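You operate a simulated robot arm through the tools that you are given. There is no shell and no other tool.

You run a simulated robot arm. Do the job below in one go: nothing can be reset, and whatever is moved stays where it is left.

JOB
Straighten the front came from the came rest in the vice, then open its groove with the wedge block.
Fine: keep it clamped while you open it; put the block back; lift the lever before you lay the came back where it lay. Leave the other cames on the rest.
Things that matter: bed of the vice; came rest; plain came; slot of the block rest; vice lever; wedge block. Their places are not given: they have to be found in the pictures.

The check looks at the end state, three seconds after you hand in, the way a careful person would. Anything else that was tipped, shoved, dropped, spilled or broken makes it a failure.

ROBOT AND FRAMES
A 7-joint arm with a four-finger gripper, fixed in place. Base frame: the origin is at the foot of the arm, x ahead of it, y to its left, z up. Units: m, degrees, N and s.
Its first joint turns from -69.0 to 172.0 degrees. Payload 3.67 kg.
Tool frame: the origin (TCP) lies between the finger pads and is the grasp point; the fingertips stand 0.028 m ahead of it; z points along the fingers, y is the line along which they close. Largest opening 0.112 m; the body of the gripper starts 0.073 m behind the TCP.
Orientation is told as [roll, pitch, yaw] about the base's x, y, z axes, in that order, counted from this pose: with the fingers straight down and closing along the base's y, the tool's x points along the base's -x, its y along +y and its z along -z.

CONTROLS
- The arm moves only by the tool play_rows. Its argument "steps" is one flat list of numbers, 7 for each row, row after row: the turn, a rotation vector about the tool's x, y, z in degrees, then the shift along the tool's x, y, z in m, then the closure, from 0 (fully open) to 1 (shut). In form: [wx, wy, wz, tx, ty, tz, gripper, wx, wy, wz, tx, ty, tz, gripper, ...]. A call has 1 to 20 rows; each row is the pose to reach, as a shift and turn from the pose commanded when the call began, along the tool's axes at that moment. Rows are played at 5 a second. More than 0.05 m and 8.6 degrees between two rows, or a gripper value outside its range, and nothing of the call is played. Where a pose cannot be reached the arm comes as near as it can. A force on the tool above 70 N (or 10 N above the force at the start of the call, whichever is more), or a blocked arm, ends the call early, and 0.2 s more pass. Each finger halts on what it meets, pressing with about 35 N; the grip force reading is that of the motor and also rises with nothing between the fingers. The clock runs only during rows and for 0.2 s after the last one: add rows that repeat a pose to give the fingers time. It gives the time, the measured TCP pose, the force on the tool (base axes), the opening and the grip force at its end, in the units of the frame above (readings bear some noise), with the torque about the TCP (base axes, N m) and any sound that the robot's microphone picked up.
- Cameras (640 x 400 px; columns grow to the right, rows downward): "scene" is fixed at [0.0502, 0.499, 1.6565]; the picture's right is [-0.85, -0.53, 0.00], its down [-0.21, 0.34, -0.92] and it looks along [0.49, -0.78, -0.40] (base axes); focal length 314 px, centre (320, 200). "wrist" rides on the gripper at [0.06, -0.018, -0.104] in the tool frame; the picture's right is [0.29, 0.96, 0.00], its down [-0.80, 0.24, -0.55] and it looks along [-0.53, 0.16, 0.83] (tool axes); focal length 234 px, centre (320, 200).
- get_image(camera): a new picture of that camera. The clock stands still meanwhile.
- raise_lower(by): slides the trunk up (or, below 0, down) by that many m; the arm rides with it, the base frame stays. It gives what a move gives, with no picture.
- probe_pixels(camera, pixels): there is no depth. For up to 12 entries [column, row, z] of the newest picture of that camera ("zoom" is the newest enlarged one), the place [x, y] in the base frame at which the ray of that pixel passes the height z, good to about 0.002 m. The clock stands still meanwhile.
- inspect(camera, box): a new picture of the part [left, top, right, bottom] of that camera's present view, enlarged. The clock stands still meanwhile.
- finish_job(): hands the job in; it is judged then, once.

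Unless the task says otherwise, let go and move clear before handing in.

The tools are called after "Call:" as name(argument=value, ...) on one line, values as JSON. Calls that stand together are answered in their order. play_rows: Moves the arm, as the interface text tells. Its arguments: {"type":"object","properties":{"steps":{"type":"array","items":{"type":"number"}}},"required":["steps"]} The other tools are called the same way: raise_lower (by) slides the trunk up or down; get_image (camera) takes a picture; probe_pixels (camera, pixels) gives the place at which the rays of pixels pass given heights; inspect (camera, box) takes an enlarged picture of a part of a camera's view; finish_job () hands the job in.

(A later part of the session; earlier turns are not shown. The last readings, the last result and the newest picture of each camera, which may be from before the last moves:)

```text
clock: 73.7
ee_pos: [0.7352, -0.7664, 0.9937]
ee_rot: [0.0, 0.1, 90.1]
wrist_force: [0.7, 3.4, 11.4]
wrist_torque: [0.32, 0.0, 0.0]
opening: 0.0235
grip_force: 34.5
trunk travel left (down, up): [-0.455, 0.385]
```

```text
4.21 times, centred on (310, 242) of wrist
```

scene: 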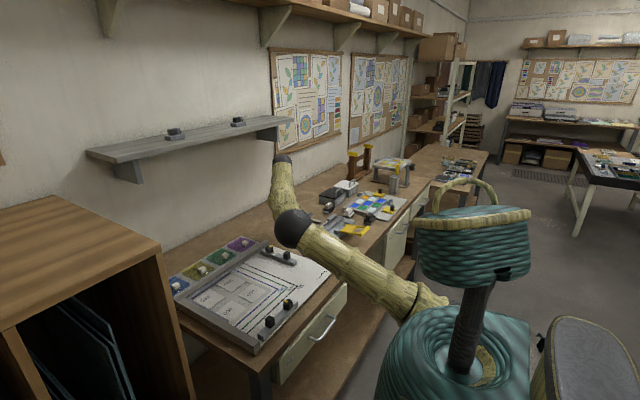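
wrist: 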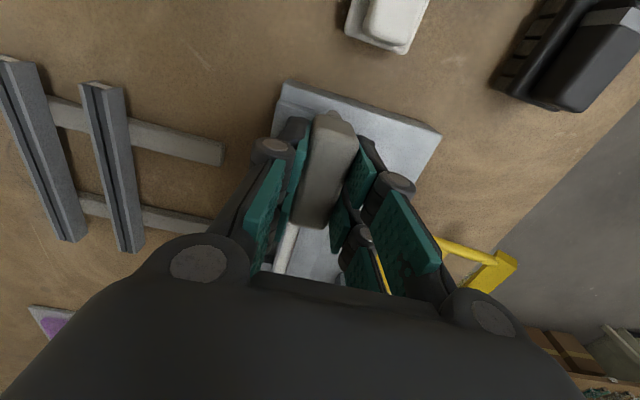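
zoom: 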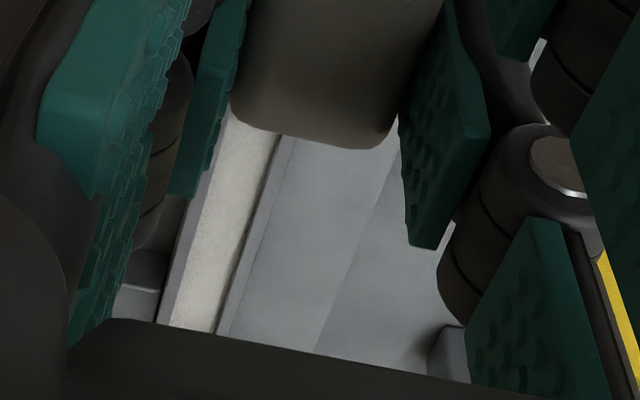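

The groove is open right behind the block up to the end. Now I lift, go to the +y end (centre just beyond -0.599) and lower for the second stroke on the remaining closed part.

Call:
play_rows(steps=[0, 0, 0, 0, 0, -0.006, 1, 0, 0, 0, 0, 0, -0.016, 1, 0, 0, 0, -0.03, 0, -0.02, 1, 0, 0, 0, -0.07, 0, -0.02, 1, 0, 0, 0, -0.11, 0, -0.02, 1, 0, 0, 0, -0.15, 0, -0.02, 1, 0, 0, 0, -0.178, 0, -0.02, 1, 0, 0, 0, -0.178, 0, -0.02, 1])

Call:
get_image(camera="wrist")

Call:
inspect(camera="wrist", box=[280, 10, 394, 130])

```text
clock: 75.5
ee_pos: [0.7362, -0.5903, 1.0105]
ee_rot: [0.0, 0.0, 90.1]
wrist_force: [-0.1, -0.4, -0.5]
wrist_torque: [-0.04, 0.02, 0.04]
opening: 0.023
grip_force: 34.8
trunk travel left (down, up): [-0.455, 0.385]
```

```text
taken
```

wrist: 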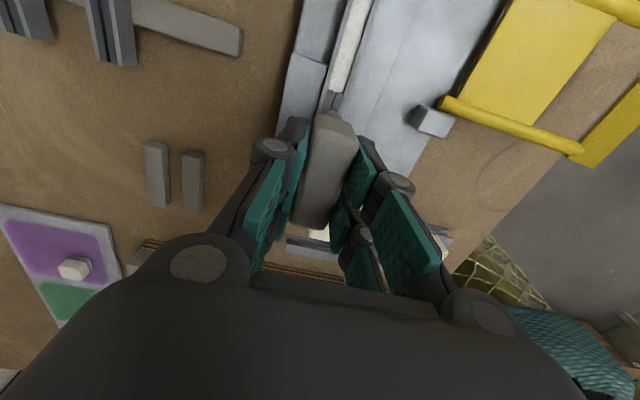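

```text
3.33 times, centred on (337, 70) of wrist
```

zoom: 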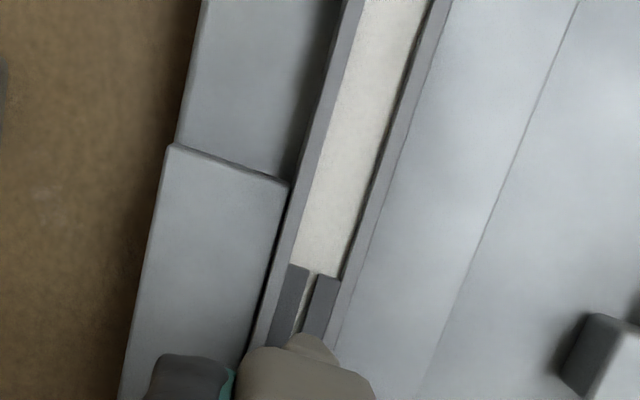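

The opened stretch shows its pale floor; only the last ~32 mm at the +y end is still closed, with the block's centre just beyond it. I lower onto the lips with light pressure.

Call:
play_rows(steps=[0, 0, 0, 0, 0, 0.006, 1, 0, 0, 0, 0, 0, 0.011, 1, 0, 0, 0, 0, 0, 0.014, 1, 0, 0, 0, 0, 0, 0.016, 1, 0, 0, 0, 0, 0, 0.0175, 1, 0, 0, 0, 0, 0, 0.0175, 1])

Call:
inspect(camera="wrist", box=[280, 10, 394, 130])

```text
clock: 76.9
ee_pos: [0.7367, -0.59, 0.9942]
ee_rot: [-0.1, 0.1, 90.1]
wrist_force: [0.1, 0.3, -0.9]
wrist_torque: [-0.02, 0.02, -0.01]
opening: 0.023
grip_force: 34.7
trunk travel left (down, up): [-0.455, 0.385]
```

```text
3.33 times, centred on (337, 70) of wrist
```

zoom: 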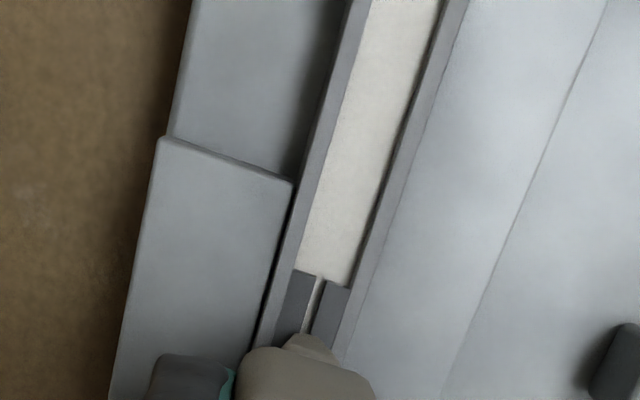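

Aligned, not yet in contact. I lower 4 mm more for ~15 N pressure.

Call:
play_rows(steps=[0, 0, 0, 0, 0, 0.0015, 1, 0, 0, 0, 0, 0, 0.003, 1, 0, 0, 0, 0, 0, 0.004, 1, 0, 0, 0, 0, 0, 0.004, 1])

```text
clock: 77.9
ee_pos: [0.7353, -0.5889, 0.9926]
ee_rot: [-0.1, 0.3, 90.1]
wrist_force: [4.9, -5.9, 21.7]
wrist_torque: [-0.77, -0.26, 0.08]
opening: 0.0231
grip_force: 34.9
trunk travel left (down, up): [-0.455, 0.385]
```

Good contact (22 N). I relieve a little, correct +0.4 mm in x and slide in -y over the remaining closed lips to past the opened boundary.

Call:
play_rows(steps=[0, 0, 0, 0.001, -0.0004, -0.0008, 1, 0, 0, 0, 0.005, -0.0004, -0.0008, 1, 0, 0, 0, 0.01, -0.0004, -0.0008, 1, 0, 0, 0, 0.015, -0.0004, -0.0008, 1, 0, 0, 0, 0.02, -0.0004, -0.0008, 1, 0, 0, 0, 0.025, -0.0004, -0.0008, 1, 0, 0, 0, 0.03, -0.0004, -0.0008, 1, 0, 0, 0, 0.035, -0.0004, -0.0008, 1, 0, 0, 0, 0.04, -0.0004, -0.0008, 1, 0, 0, 0, 0.045, -0.0004, -0.0008, 1, 0, 0, 0, 0.05, -0.0004, -0.0008, 1, 0, 0, 0, 0.055, -0.0004, -0.0008, 1, 0, 0, 0, 0.06, -0.0004, -0.0008, 1, 0, 0, 0, 0.06, -0.0004, -0.0008, 1])

Call:
get_image(camera="wrist")

Call:
inspect(camera="wrist", box=[262, 195, 358, 290])

```text
clock: 80.9
ee_pos: [0.7359, -0.6494, 0.9933]
ee_rot: [-0.2, 0.1, 90.0]
wrist_force: [-0.4, 4.1, 17.0]
wrist_torque: [0.17, -0.04, 0.01]
opening: 0.0232
grip_force: 35.4
trunk travel left (down, up): [-0.455, 0.385]
```

```text
taken
```

wrist: 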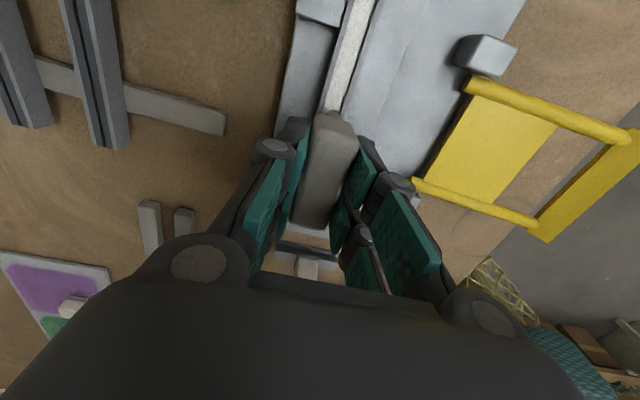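

```text
4.21 times, centred on (310, 242) of wrist
```

zoom: 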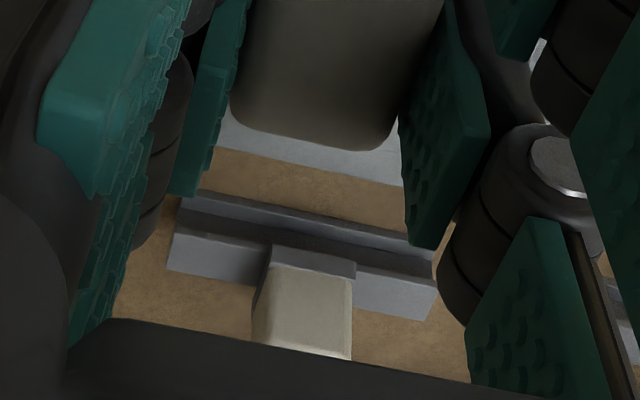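

The stroke is done. I lift the block and back off to +y to look at the whole groove.

Call:
play_rows(steps=[0, 0, 0, 0, 0, -0.008, 1, 0, 0, 0, 0, 0, -0.025, 1, 0, 0, 0, -0.02, 0, -0.045, 1, 0, 0, 0, -0.06, 0, -0.055, 1, 0, 0, 0, -0.1, 0, -0.06, 1, 0, 0, 0, -0.115, 0, -0.06, 1, 0, 0, 0, -0.115, 0, -0.06, 1])

Call:
get_image(camera="wrist")

Call:
inspect(camera="wrist", box=[270, 0, 410, 120])

```text
clock: 82.5
ee_pos: [0.7357, -0.5336, 1.0513]
ee_rot: [0.0, 0.1, 90.1]
wrist_force: [0.2, -0.3, -0.9]
wrist_torque: [-0.04, 0.02, 0.01]
opening: 0.0232
grip_force: 34.7
trunk travel left (down, up): [-0.455, 0.385]
```

```text
taken
```

wrist: 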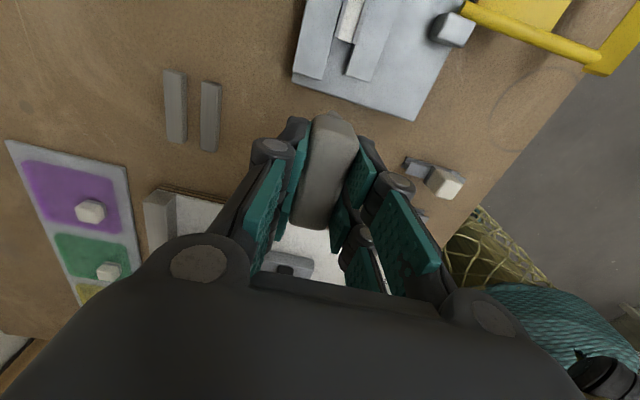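

```text
3.33 times, centred on (340, 60) of wrist
```

zoom: 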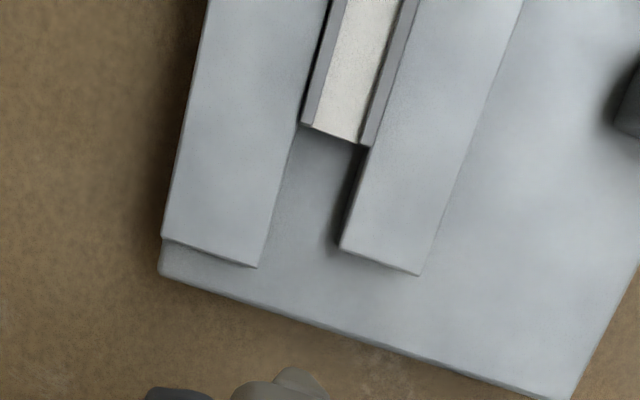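

The +y end is fully open. I check the -y end, from the scene camera and by moving a bit.

Call:
inspect(camera="scene", box=[300, 195, 364, 245])

Call:
play_rows(steps=[0, 0, 0, 0.02, -0.02, -0.03, 1, 0, 0, 0, 0.05, -0.035, -0.05, 1, 0, 0, 0, 0.085, -0.05, -0.07, 1, 0, 0, 0, 0.12, -0.06, -0.08, 1, 0, 0, 0, 0.12, -0.06, -0.08, 1])

Call:
get_image(camera="wrist")

Call:
inspect(camera="wrist", box=[320, 0, 440, 120])

```text
8.00 times, centred on (332, 220) of scene
```

zoom: 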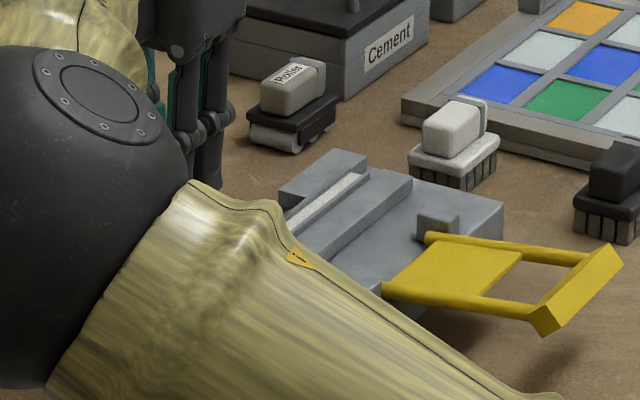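

```text
clock: 83.7
ee_pos: [0.7973, -0.6522, 1.133]
ee_rot: [0.0, 0.0, 90.1]
wrist_force: [0.6, 1.7, -0.4]
wrist_torque: [-0.05, 0.02, 0.03]
opening: 0.0233
grip_force: 34.8
trunk travel left (down, up): [-0.455, 0.385]
```

```text
taken
```

wrist: 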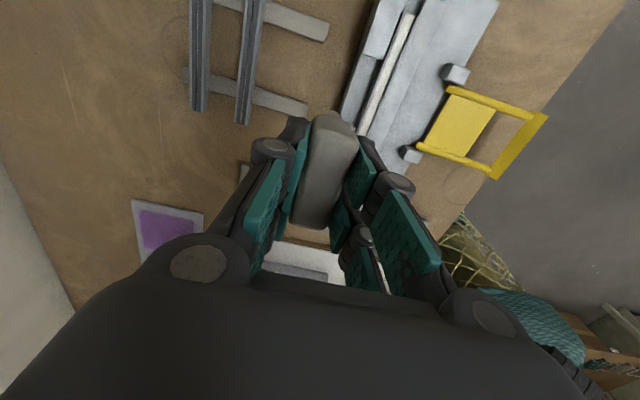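

```text
3.33 times, centred on (380, 60) of wrist
```

zoom: 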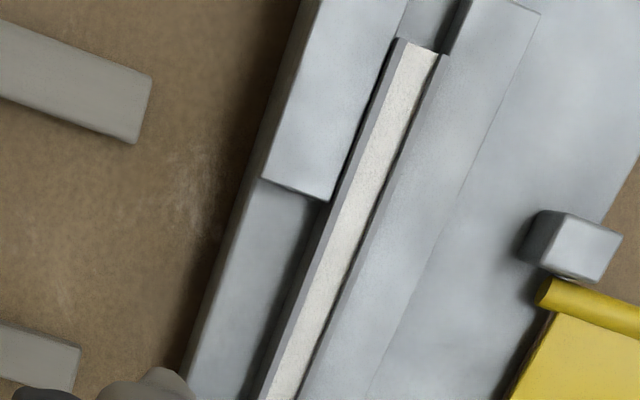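

The groove is open along its full length. Before putting the block back I check whether it shifted in the grip (same zoom as at pick-up).

Call:
inspect(camera="wrist", box=[220, 80, 440, 280])

```text
2.00 times, centred on (330, 180) of wrist
```

zoom: 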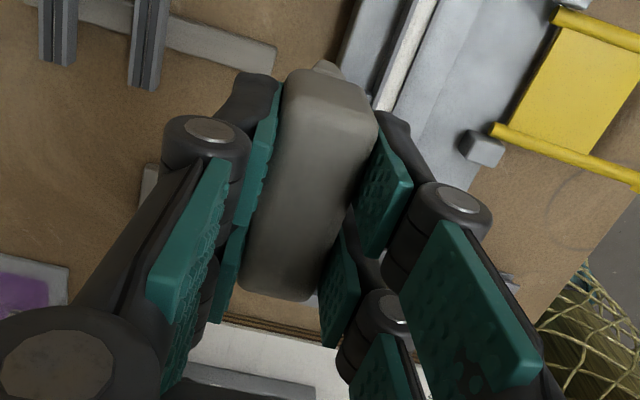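

The block sits essentially as it was gripped. I carry it back above its slot at (0.860, -0.500).

Call:
play_rows(steps=[0, 0, 0, -0.03, -0.013, 0, 1, 0, 0, 0, -0.07, -0.03, 0, 1, 0, 0, 0, -0.11, -0.047, 0, 1, 0, 0, 0, -0.145, -0.062, 0.01, 1, 0, 0, 0, -0.1535, -0.0648, 0.04, 1, 0, 0, 0, -0.1535, -0.0648, 0.075, 1, 0, 0, 0, -0.1535, -0.0648, 0.1015, 1, 0, 0, 0, -0.1535, -0.0648, 0.1015, 1])

Call:
get_image(camera="wrist")

Call:
inspect(camera="wrist", box=[260, 40, 400, 160])

```text
clock: 85.5
ee_pos: [0.8608, -0.5003, 1.0309]
ee_rot: [0.0, 0.1, 90.0]
wrist_force: [0.0, 0.3, 0.0]
wrist_torque: [-0.01, 0.01, 0.02]
opening: 0.0232
grip_force: 35.0
trunk travel left (down, up): [-0.455, 0.385]
```

```text
taken
```

wrist: 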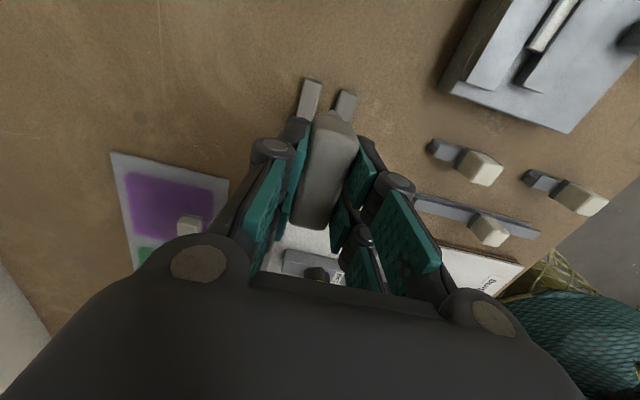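

```text
3.33 times, centred on (330, 100) of wrist
```

zoom: 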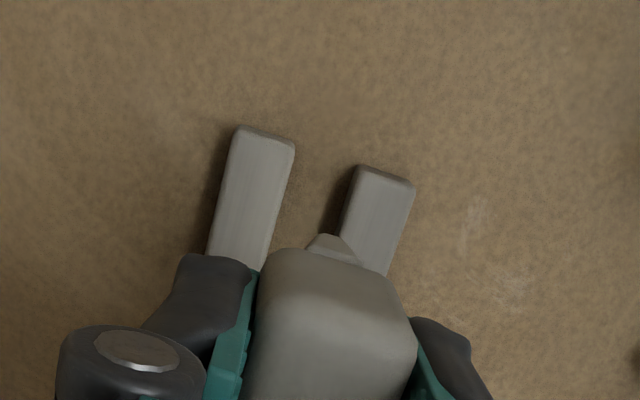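

The block hangs over the slot. I lower to just above the rails and check the fit.

Call:
play_rows(steps=[0, 0, 0, 0, 0, 0.02, 1, 0, 0, 0, 0, 0, 0.04, 1, 0, 0, 0, 0, 0, 0.058, 1, 0, 0, 0, 0, 0, 0.063, 1, 0, 0, 0, 0, 0, 0.063, 1])

Call:
inspect(camera="wrist", box=[270, 60, 390, 160])

```text
clock: 86.7
ee_pos: [0.8607, -0.5004, 0.966]
ee_rot: [0.0, 0.0, 90.1]
wrist_force: [0.1, 0.8, -0.5]
wrist_torque: [-0.02, 0.02, -0.03]
opening: 0.023
grip_force: 34.6
trunk travel left (down, up): [-0.455, 0.385]
```

```text
4.00 times, centred on (330, 110) of wrist
```

zoom: 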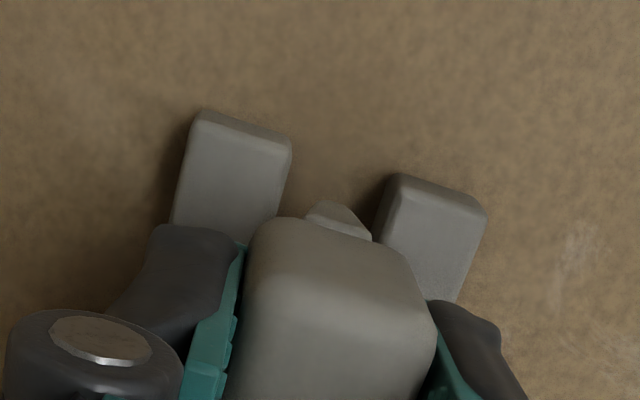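

The blade's edge lies centred between the rails (≈ col 330). I lower the rest of the way in small steps.

Call:
play_rows(steps=[0, 0, 0, 0, 0, 0.005, 1, 0, 0, 0, 0, 0, 0.01, 1, 0, 0, 0, 0, 0, 0.014, 1, 0, 0, 0, 0, 0, 0.016, 1, 0, 0, 0, 0, 0, 0.016, 1])

Call:
inspect(camera="wrist", box=[270, 60, 390, 160])

```text
clock: 87.9
ee_pos: [0.8605, -0.5017, 0.9516]
ee_rot: [0.1, 0.0, 90.1]
wrist_force: [0.0, 0.4, -1.5]
wrist_torque: [-0.04, -0.02, -0.03]
opening: 0.0233
grip_force: 34.5
trunk travel left (down, up): [-0.455, 0.385]
```

```text
4.00 times, centred on (330, 110) of wrist
```

zoom: 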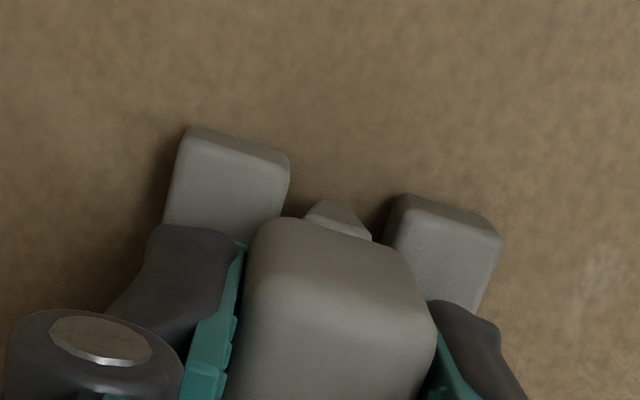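

No contact yet (weight only) and the blade is in the slot. I lower in 1 mm rows to the floor.

Call:
play_rows(steps=[0, 0, 0, 0, 0, 0.001, 1, 0, 0, 0, 0, 0, 0.002, 1, 0, 0, 0, 0, 0, 0.002, 1])

```text
clock: 88.7
ee_pos: [0.8602, -0.5015, 0.9477]
ee_rot: [0.0, 0.1, 90.1]
wrist_force: [-0.6, -0.2, -1.3]
wrist_torque: [0.02, -0.01, 0.03]
opening: 0.0233
grip_force: 35.0
trunk travel left (down, up): [-0.455, 0.385]
```

Call:
play_rows(steps=[0, 0, 0, 0, 0, 0.001, 1, 0, 0, 0, 0, 0, 0.0015, 1, 0, 0, 0, 0, 0, 0.0015, 1])

```text
clock: 89.5
ee_pos: [0.8614, -0.4996, 0.9467]
ee_rot: [0.0, 0.0, 90.2]
wrist_force: [-0.3, -0.4, 1.6]
wrist_torque: [-0.06, 0.02, -0.01]
opening: 0.0233
grip_force: 34.4
trunk travel left (down, up): [-0.455, 0.385]
```

The force turned to +1.6 N: the block stands on the slot floor. I release slowly to 45 mm and rise.

Call:
play_rows(steps=[0, 0, 0, 0, 0, 0, 0.78, 0, 0, 0, 0, 0, 0, 0.7, 0, 0, 0, 0, 0, 0, 0.6, 0, 0, 0, 0, 0, 0, 0.6, 0, 0, 0, 0, 0, -0.01, 0.6, 0, 0, 0, 0, 0, -0.03, 0.6, 0, 0, 0, 0, 0, -0.06, 0.6, 0, 0, 0, 0, 0, -0.1, 0.6, 0, 0, 0, 0, 0, -0.1, 0.6])

Call:
get_image(camera="wrist")

Call:
inspect(camera="wrist", box=[280, 60, 376, 180])

```text
clock: 91.5
ee_pos: [0.8604, -0.5002, 1.0458]
ee_rot: [0.0, 0.0, 90.1]
wrist_force: [0.4, -0.2, 0.5]
wrist_torque: [0.0, -0.04, -0.03]
opening: 0.0448
grip_force: 0.1
trunk travel left (down, up): [-0.455, 0.385]
```

```text
taken
```

wrist: 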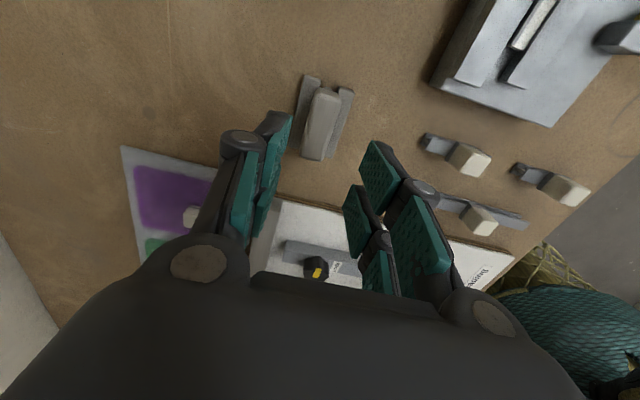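

```text
3.33 times, centred on (328, 120) of wrist
```

zoom: 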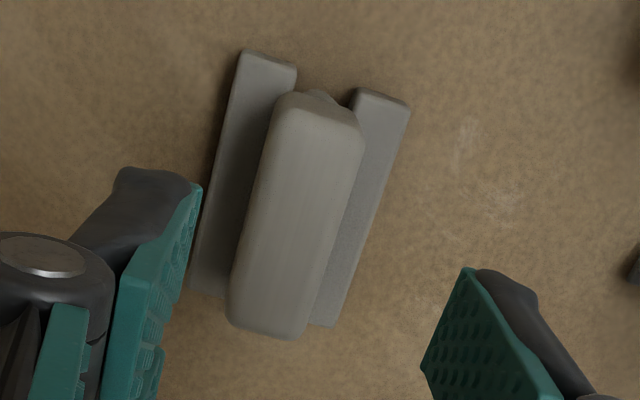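

The block is back upright in its slot. Now the lever: I'll turn the tool back to yaw 0 (fingers closing along y, to take the 90 mm handle by its ends) while moving over to the lever.

Call:
play_rows(steps=[0, 0, 7.5, 0.0, 0.01, -0.02, 0.5, 0, 0, 15, 0.015, 0.035, -0.04, 0.4, 0, 0, 22.5, 0.03, 0.065, -0.05, 0.3, 0, 0, 30, 0.045, 0.095, -0.06, 0.2, 0, 0, 37.5, 0.06, 0.125, -0.07, 0.1, 0, 0, 45, 0.08, 0.155, -0.08, 0, 0, 0, 52.5, 0.1, 0.185, -0.08, 0, 0, 0, 60, 0.12, 0.215, -0.08, 0, 0, 0, 67.5, 0.14, 0.245, -0.08, 0, 0, 0, 75, 0.16, 0.275, -0.08, 0, 0, 0, 82.5, 0.175, 0.3, -0.08, 0, 0, 0, 90, 0.18, 0.32, -0.08, 0, 0, 0, 90, 0.18, 0.32, -0.08, 0])

Call:
get_image(camera="wrist")

Call:
get_image(camera="scene")

```text
clock: 94.3
ee_pos: [0.5403, -0.6803, 1.127]
ee_rot: [-0.1, 0.0, 0.0]
wrist_force: [-0.7, 0.6, 0.2]
wrist_torque: [-0.02, 0.02, -0.01]
opening: 0.112
grip_force: 0.1
trunk travel left (down, up): [-0.455, 0.385]
```

```text
taken
```

wrist: 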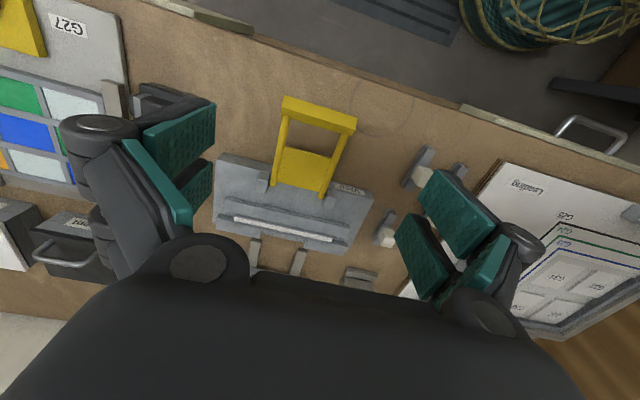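

```text
taken
```

scene: 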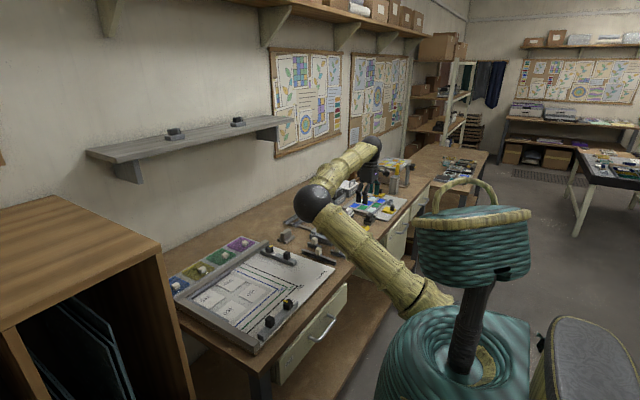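

Good view of the lever lying down (318,115) with the came clamped and open. I'll zoom and probe the handle here and in the scene.

Call:
inspect(camera="wrist", box=[265, 85, 375, 205])

Call:
inspect(camera="scene", box=[315, 200, 395, 255])

```text
3.33 times, centred on (320, 145) of wrist
```

zoom: 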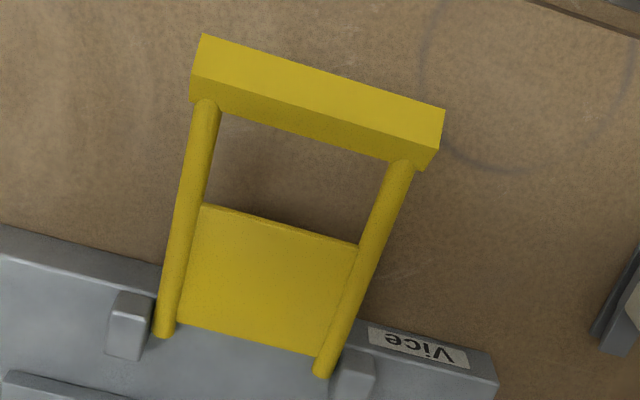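

```text
7.27 times, centred on (355, 228) of scene
```

zoom: 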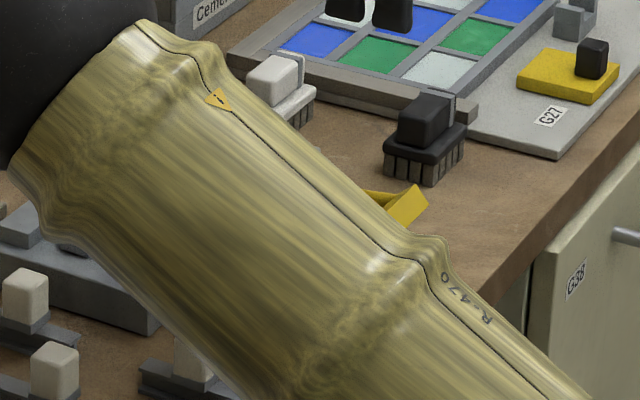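

Call:
inspect(camera="wrist", box=[265, 85, 375, 205])

Call:
probe_pixels(camera="zoom", pixels=[[203, 34, 0.95], [203, 34, 0.965], [445, 111, 0.95], [445, 111, 0.965], [192, 76, 0.95], [192, 76, 0.965], [438, 149, 0.95], [438, 149, 0.965], [190, 100, 0.935], [430, 168, 0.935], [165, 335, 0.945], [322, 375, 0.945]])

```text
3.33 times, centred on (320, 145) of wrist
```

zoom: 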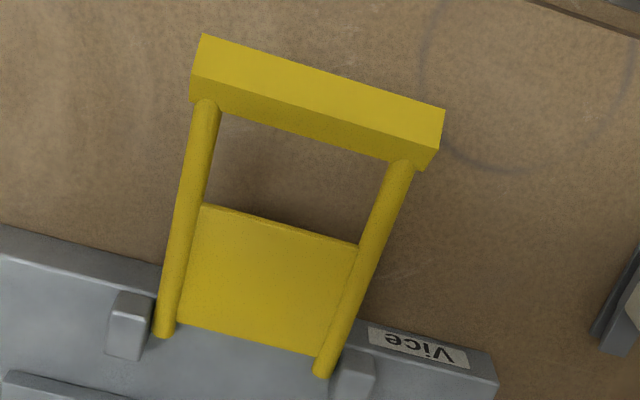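

```text
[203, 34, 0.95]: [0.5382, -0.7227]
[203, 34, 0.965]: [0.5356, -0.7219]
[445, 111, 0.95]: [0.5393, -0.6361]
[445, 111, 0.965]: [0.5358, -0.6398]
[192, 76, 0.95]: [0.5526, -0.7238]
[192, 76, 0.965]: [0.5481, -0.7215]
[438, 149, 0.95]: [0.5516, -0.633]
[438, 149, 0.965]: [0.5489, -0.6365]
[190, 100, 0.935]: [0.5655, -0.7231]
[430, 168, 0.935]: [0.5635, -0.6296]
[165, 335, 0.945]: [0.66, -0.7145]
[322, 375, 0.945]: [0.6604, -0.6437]
```

The handle lies at x 0.537–0.551, y -0.722..-0.635, centre about (0.5445, -0.679, 0.947), pivot ≈ (0.662, 0.935). I descend with open fingers around its ends.

Call:
play_rows(steps=[0, 0, 0, -0.004, 0.001, 0.04, 0, 0, 0, 0, -0.004, 0.001, 0.08, 0, 0, 0, 0, -0.004, 0.001, 0.12, 0, 0, 0, 0, -0.004, 0.001, 0.14, 0, 0, 0, 0, -0.004, 0.001, 0.14, 0])

Call:
get_image(camera="wrist")

Call:
inspect(camera="scene", box=[315, 180, 411, 255])

```text
clock: 95.5
ee_pos: [0.5464, -0.6786, 0.9856]
ee_rot: [0.0, 0.0, 0.0]
wrist_force: [-0.5, 0.3, 0.4]
wrist_torque: [-0.01, 0.01, -0.01]
opening: 0.112
grip_force: 0.1
trunk travel left (down, up): [-0.455, 0.385]
```

```text
taken
```

wrist: 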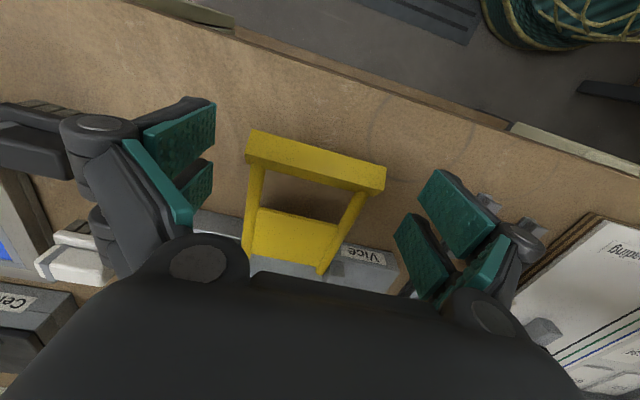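

```text
5.33 times, centred on (363, 218) of scene
```

zoom: 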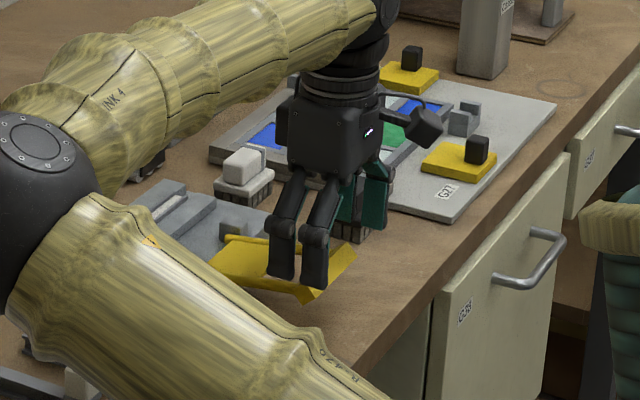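

The fingers straddle the handle's ends with room; the black brush is well outside (y≈-0.83). I go down the last 32 mm.

Call:
play_rows(steps=[0, 0, 0, 0.0005, 0, 0.012, 0, 0, 0, 0, 0.0005, 0, 0.024, 0, 0, 0, 0, 0.0005, 0, 0.0325, 0, 0, 0, 0, 0.0005, 0, 0.0325, 0])

Call:
get_image(camera="wrist")

```text
clock: 96.5
ee_pos: [0.5456, -0.6782, 0.9552]
ee_rot: [-0.1, 0.0, 0.1]
wrist_force: [-0.5, -0.3, 0.5]
wrist_torque: [-0.03, -0.02, -0.02]
opening: 0.1115
grip_force: 0.0
trunk travel left (down, up): [-0.455, 0.385]
```

```text
taken
```

wrist: 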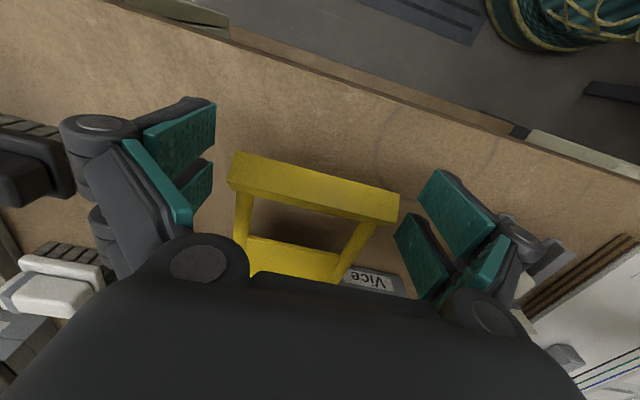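

Around the handle now. I close on its ends.

Call:
play_rows(steps=[0, 0, 0, 0, 0, 0, 0.1, 0, 0, 0, 0, 0, 0, 0.2, 0, 0, 0, 0, 0, 0, 0.4, 0, 0, 0, 0, 0, 0, 0.5, 0, 0, 0, 0, 0, 0, 0.5])

Call:
get_image(camera="wrist")

```text
clock: 97.7
ee_pos: [0.545, -0.6806, 0.9551]
ee_rot: [-0.1, -0.1, 0.1]
wrist_force: [5.8, -16.6, 10.2]
wrist_torque: [-0.71, -0.67, -0.14]
opening: 0.1024
grip_force: 45.0
trunk travel left (down, up): [-0.455, 0.385]
```

```text
taken
```

wrist: 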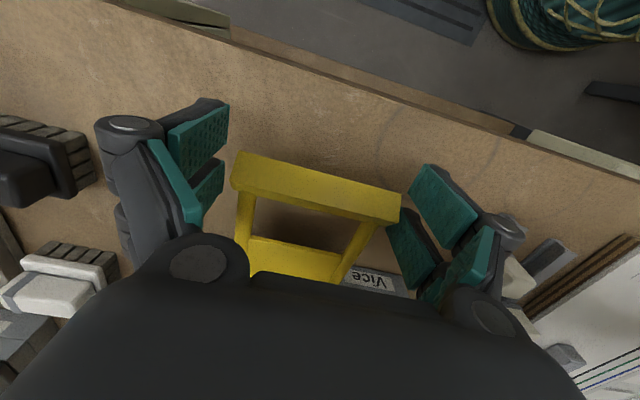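

The right finger met the handle's +y end first (opening 0.1024, Fy -17 N), so I'm ~4 mm too far to -y. I reopen, shift +4 mm in y, and close again.

Call:
play_rows(steps=[0, 0, 0, 0, 0, 0, 0, 0, 0, 0, 0, 0, 0, 0, 0, 0, 0, 0, 0.004, 0, 0, 0, 0, 0, 0, 0.004, 0, 0.1, 0, 0, 0, 0, 0.004, 0, 0.2, 0, 0, 0, 0, 0.004, 0, 0.3, 0, 0, 0, 0, 0.004, 0, 0.4, 0, 0, 0, 0, 0.004, 0, 0.4])

Call:
get_image(camera="wrist")

```text
clock: 99.5
ee_pos: [0.543, -0.6786, 0.9543]
ee_rot: [0.0, -0.1, 0.0]
wrist_force: [5.8, -42.8, 20.4]
wrist_torque: [-1.24, -0.56, -0.48]
opening: 0.1036
grip_force: 45.2
trunk travel left (down, up): [-0.455, 0.385]
```

```text
taken
```

wrist: 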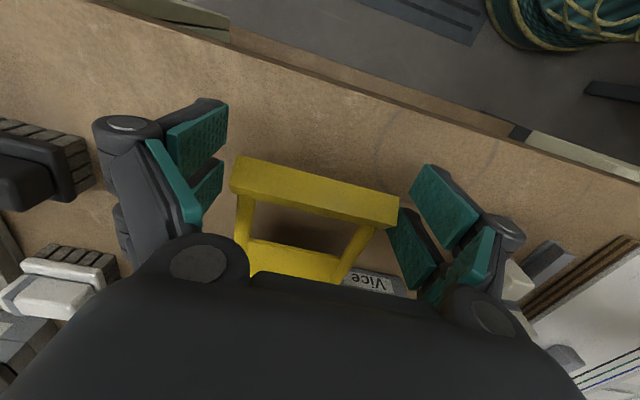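

The reaction is toward -y and grew, so it's the left finger that bears on the handle's -y end; I must shift the other way. I reopen, shift 9 mm to -y, and close again.

Call:
play_rows(steps=[0, 0, 0, 0, 0, 0, 0, 0, 0, 0, 0, 0, 0, 0, 0, 0, 0, 0, -0.005, 0, 0, 0, 0, 0, 0, -0.009, 0, 0, 0, 0, 0, 0, -0.009, 0, 0])

Call:
get_image(camera="wrist")

Call:
inspect(camera="scene", box=[335, 195, 399, 245])

```text
clock: 100.7
ee_pos: [0.5439, -0.6848, 0.9554]
ee_rot: [0.0, 0.0, 0.1]
wrist_force: [0.8, 15.8, -2.0]
wrist_torque: [-0.17, 0.09, 0.04]
opening: 0.112
grip_force: 0.1
trunk travel left (down, up): [-0.455, 0.385]
```

```text
taken
```

wrist: 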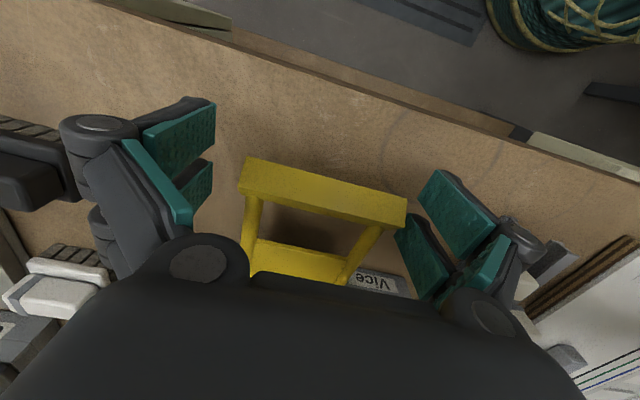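

```text
8.00 times, centred on (367, 220) of scene
```

zoom: 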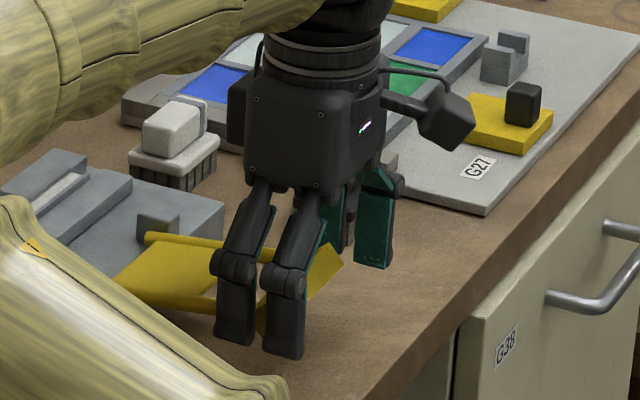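

Now the right finger touches the +y end with open fingers (Fy +16): so the handle really is ~0.102 m long, centred at y≈-0.680, and the first closing was in fact on both ends. I centre at -0.680 and close.

Call:
play_rows(steps=[0, 0, 0, 0, 0.004, 0, 0, 0, 0, 0, 0, 0.004, 0, 0, 0, 0, 0, 0, 0.004, 0, 0.1, 0, 0, 0, 0, 0.004, 0, 0.2, 0, 0, 0, 0, 0.004, 0, 0.3, 0, 0, 0, 0, 0.004, 0, 0.3])

Call:
get_image(camera="wrist")

```text
clock: 102.1
ee_pos: [0.544, -0.6803, 0.9558]
ee_rot: [-0.2, -0.1, 0.1]
wrist_force: [-2.3, 10.2, 6.7]
wrist_torque: [0.89, -0.24, 0.21]
opening: 0.1034
grip_force: 45.4
trunk travel left (down, up): [-0.455, 0.385]
```

```text
taken
```

wrist: 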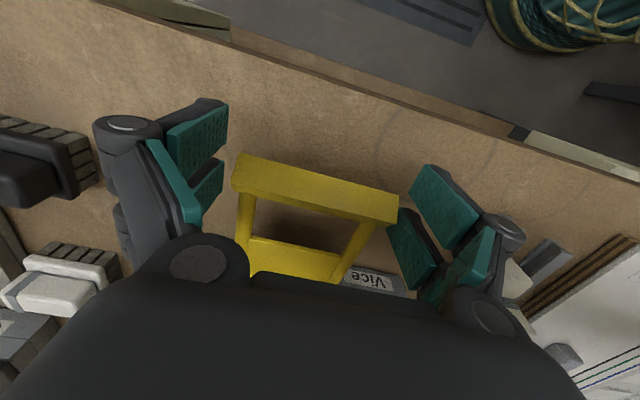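

Both ends are gripped. I lift along the lever's arc, first a few degrees as a test.

Call:
play_rows(steps=[0, 0, 0, -0.0005, 0, -0.004, 0.3, 0, 0, 0, -0.0012, 0, -0.0082, 0.3, 0, 0, 0, -0.0022, 0, -0.013, 0.3, 0, 0, 0, -0.0034, 0, -0.0182, 0.3, 0, 0, 0, -0.0034, 0, -0.0182, 0.3])

Call:
get_image(camera="wrist")

Call:
inspect(camera="scene", box=[315, 190, 395, 250])

```text
clock: 103.3
ee_pos: [0.5496, -0.6801, 0.9733]
ee_rot: [0.0, 0.0, 0.2]
wrist_force: [14.3, 24.6, -9.9]
wrist_torque: [0.88, 0.31, 0.75]
opening: 0.102
grip_force: 44.8
trunk travel left (down, up): [-0.455, 0.385]
```

```text
taken
```

wrist: 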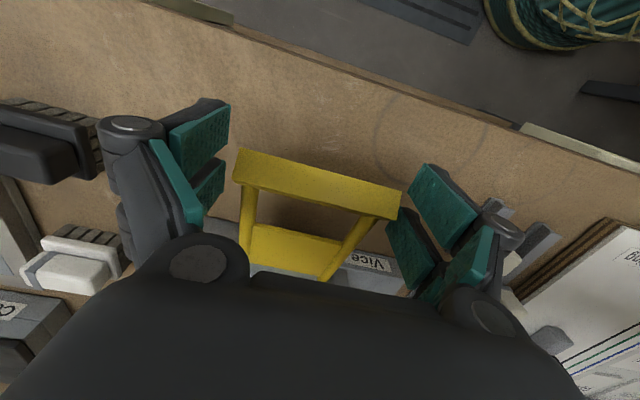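

```text
6.67 times, centred on (355, 220) of scene
```

zoom: 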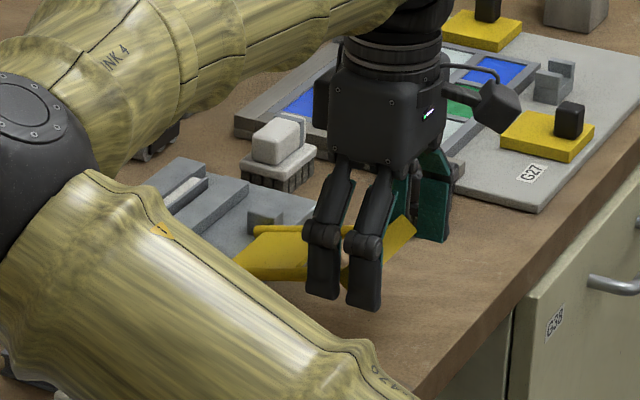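

The lever comes up with the grip. There's some side load (Fy +25, Fx +14), so I bias the path +3 mm in y and +2 mm in x and continue to ~30°.

Call:
play_rows(steps=[0, 0, 0, -0.002, 0.003, -0.001, 0.3, 0, 0, 0, -0.0035, 0.003, -0.005, 0.3, 0, 0, 0, -0.0051, 0.003, -0.0099, 0.3, 0, 0, 0, -0.007, 0.003, -0.0145, 0.3, 0, 0, 0, -0.0091, 0.003, -0.0194, 0.3, 0, 0, 0, -0.0115, 0.003, -0.024, 0.3, 0, 0, 0, -0.0138, 0.003, -0.0285, 0.3, 0, 0, 0, -0.0138, 0.003, -0.0285, 0.3])

Call:
get_image(camera="wrist")

Call:
inspect(camera="scene", box=[315, 190, 395, 250])

```text
clock: 105.1
ee_pos: [0.5633, -0.6797, 1.001]
ee_rot: [0.0, 0.0, -0.1]
wrist_force: [1.0, -7.2, -11.1]
wrist_torque: [0.63, 0.83, -0.86]
opening: 0.1005
grip_force: 45.1
trunk travel left (down, up): [-0.455, 0.385]
```

```text
taken
```

wrist: 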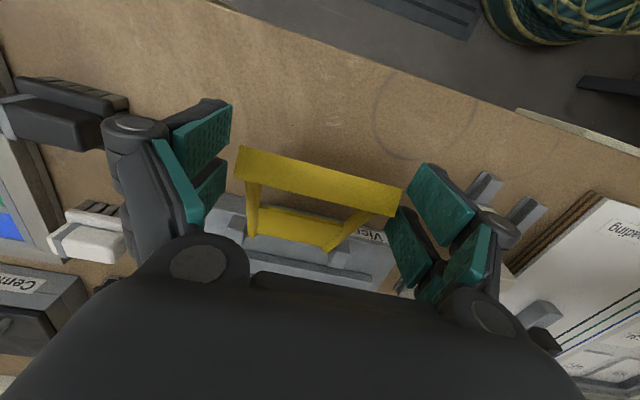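

```text
6.67 times, centred on (355, 220) of scene
```

zoom: 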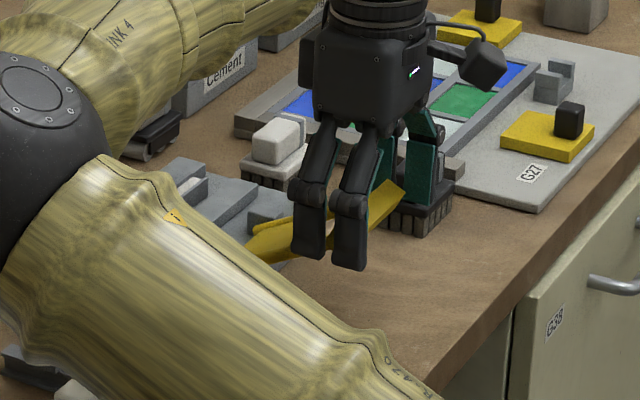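

Now at about 30° with small loads. I continue to ~55°.

Call:
play_rows(steps=[0, 0, 0, -0.0027, -0.001, -0.0044, 0.3, 0, 0, 0, -0.0055, -0.001, -0.0087, 0.3, 0, 0, 0, -0.0086, -0.001, -0.0128, 0.3, 0, 0, 0, -0.0118, -0.001, -0.0168, 0.3, 0, 0, 0, -0.0152, -0.001, -0.0207, 0.3, 0, 0, 0, -0.0188, -0.001, -0.0244, 0.3, 0, 0, 0, -0.0226, -0.001, -0.028, 0.3, 0, 0, 0, -0.0264, -0.001, -0.0314, 0.3, 0, 0, 0, -0.0264, -0.001, -0.0314, 0.3])

Call:
get_image(camera="wrist")

Call:
inspect(camera="scene", box=[315, 190, 395, 250])

```text
clock: 107.1
ee_pos: [0.5875, -0.6795, 1.033]
ee_rot: [-0.2, -0.2, 0.0]
wrist_force: [-10.1, -3.7, -0.1]
wrist_torque: [0.1, 0.84, 0.17]
opening: 0.1008
grip_force: 45.1
trunk travel left (down, up): [-0.455, 0.385]
```

```text
taken
```

wrist: 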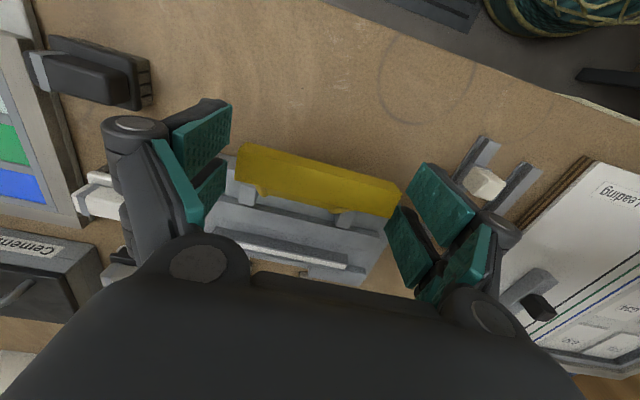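

```text
6.67 times, centred on (355, 220) of scene
```

zoom: 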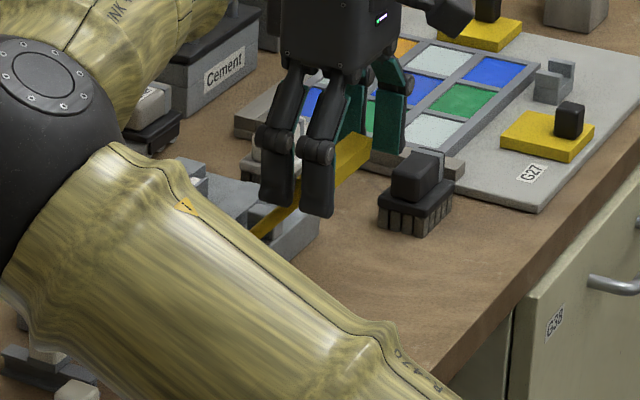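

The lever is nearly fully up; a last few degrees toward its original position.

Call:
play_rows(steps=[0, 0, 0, -0.002, 0, -0.003, 0.3, 0, 0, 0, -0.0045, 0, -0.005, 0.3, 0, 0, 0, -0.007, 0, -0.007, 0.3, 0, 0, 0, -0.0095, 0, -0.0086, 0.3, 0, 0, 0, -0.0095, 0, -0.0086, 0.3])

Call:
get_image(camera="wrist")

```text
clock: 108.3
ee_pos: [0.5982, -0.6796, 1.0425]
ee_rot: [0.0, -0.2, 0.0]
wrist_force: [-9.1, -9.4, -2.2]
wrist_torque: [0.32, 0.9, 0.17]
opening: 0.1009
grip_force: 45.4
trunk travel left (down, up): [-0.455, 0.385]
```

```text
taken
```

wrist: 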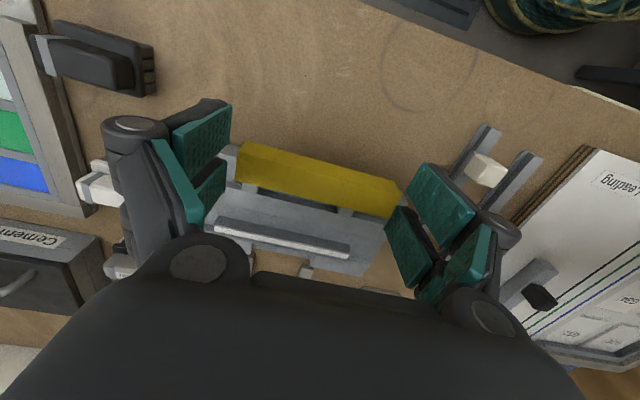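

The handle is back at its starting place (0.598, 1.04). I release and rise straight up, then check that the lever stays.

Call:
play_rows(steps=[0, 0, 0, 0, 0, 0, 0.15, 0, 0, 0, 0, 0, 0, 0, 0, 0, 0, 0, 0, 0, 0, 0, 0, 0, 0, 0, -0.02, 0, 0, 0, 0, 0, 0, -0.06, 0, 0, 0, 0, 0, 0, -0.1, 0, 0, 0, 0, 0, 0, -0.12, 0, 0, 0, 0, 0, 0, -0.12, 0])

Call:
get_image(camera="wrist")

Call:
inspect(camera="wrist", box=[210, 130, 400, 270])

Call:
inspect(camera="scene", box=[295, 190, 375, 250])

```text
clock: 110.1
ee_pos: [0.5963, -0.6779, 1.1606]
ee_rot: [0.0, 0.0, 0.1]
wrist_force: [0.1, 0.6, -0.3]
wrist_torque: [-0.01, 0.02, -0.01]
opening: 0.1121
grip_force: 0.0
trunk travel left (down, up): [-0.455, 0.385]
```

```text
taken
```

wrist: 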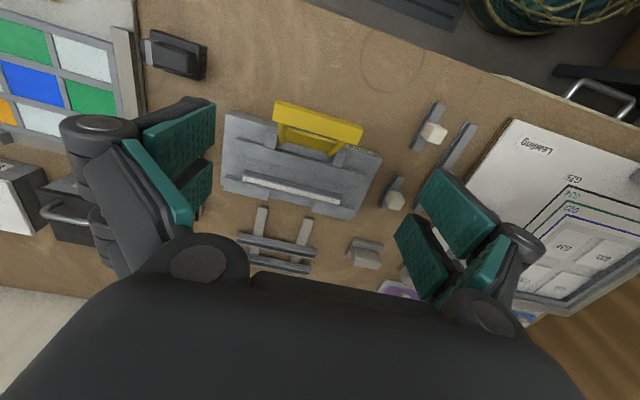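

```text
2.86 times, centred on (305, 200) of wrist
```

zoom: 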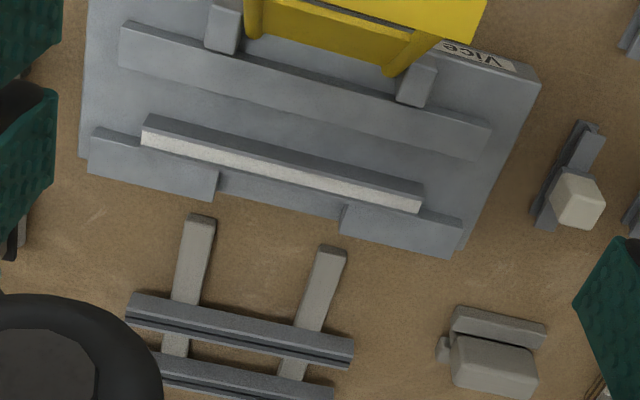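

```text
6.67 times, centred on (335, 220) of scene
```

zoom: 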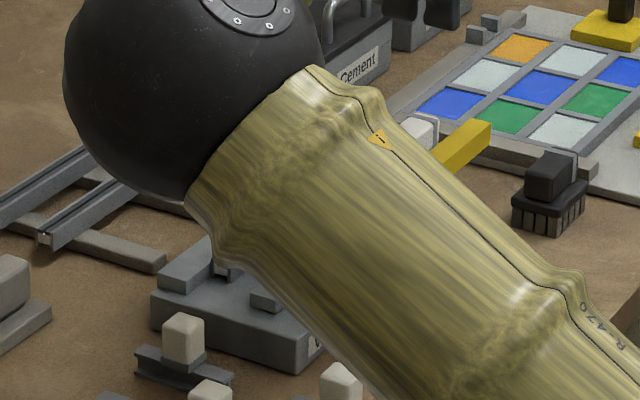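

The lever stays up, the jaw is back and the came lies straight and open on the bed. I turn to yaw 90 again and go above the came at (0.738, -0.68) with ~35 mm opening.

Call:
play_rows(steps=[0, 0, -7.5, -0.01, 0, 0, 0.2, 0, 0, -15, -0.025, 0, 0, 0.4, 0, 0, -22.5, -0.04, 0, 0, 0.6, 0, 0, -30, -0.055, -0.001, 0, 0.6875, 0, 0, -37.5, -0.07, -0.001, 0, 0.6875, 0, 0, -45, -0.085, -0.001, 0, 0.6875, 0, 0, -52.5, -0.1, -0.002, 0, 0.6875, 0, 0, -60, -0.115, -0.002, 0.01, 0.6875, 0, 0, -67.5, -0.13, -0.002, 0.025, 0.6875, 0, 0, -75, -0.1417, -0.002, 0.045, 0.6875, 0, 0, -82.5, -0.1417, -0.002, 0.065, 0.6875, 0, 0, -90, -0.1417, -0.002, 0.08, 0.6875, 0, 0, -90, -0.1417, -0.002, 0.08, 0.6875])

Call:
get_image(camera="wrist")

Call:
inspect(camera="wrist", box=[260, 0, 400, 120])

```text
clock: 112.9
ee_pos: [0.7392, -0.681, 1.0802]
ee_rot: [0.0, 0.0, 90.3]
wrist_force: [-0.1, -0.3, 0.2]
wrist_torque: [0.0, -0.02, 0.01]
opening: 0.0351
grip_force: 0.1
trunk travel left (down, up): [-0.455, 0.385]
```

```text
taken
```

wrist: 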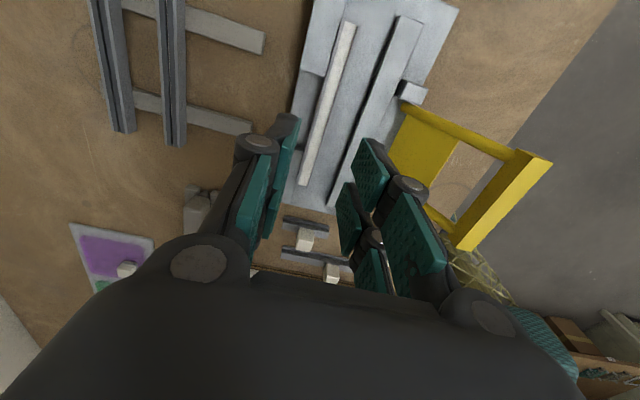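

```text
3.33 times, centred on (330, 60) of wrist
```

zoom: 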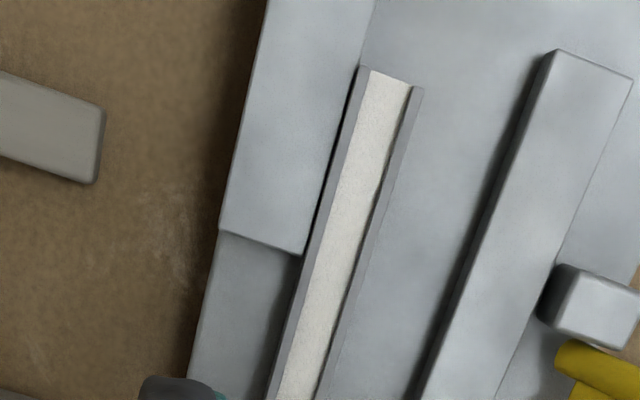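

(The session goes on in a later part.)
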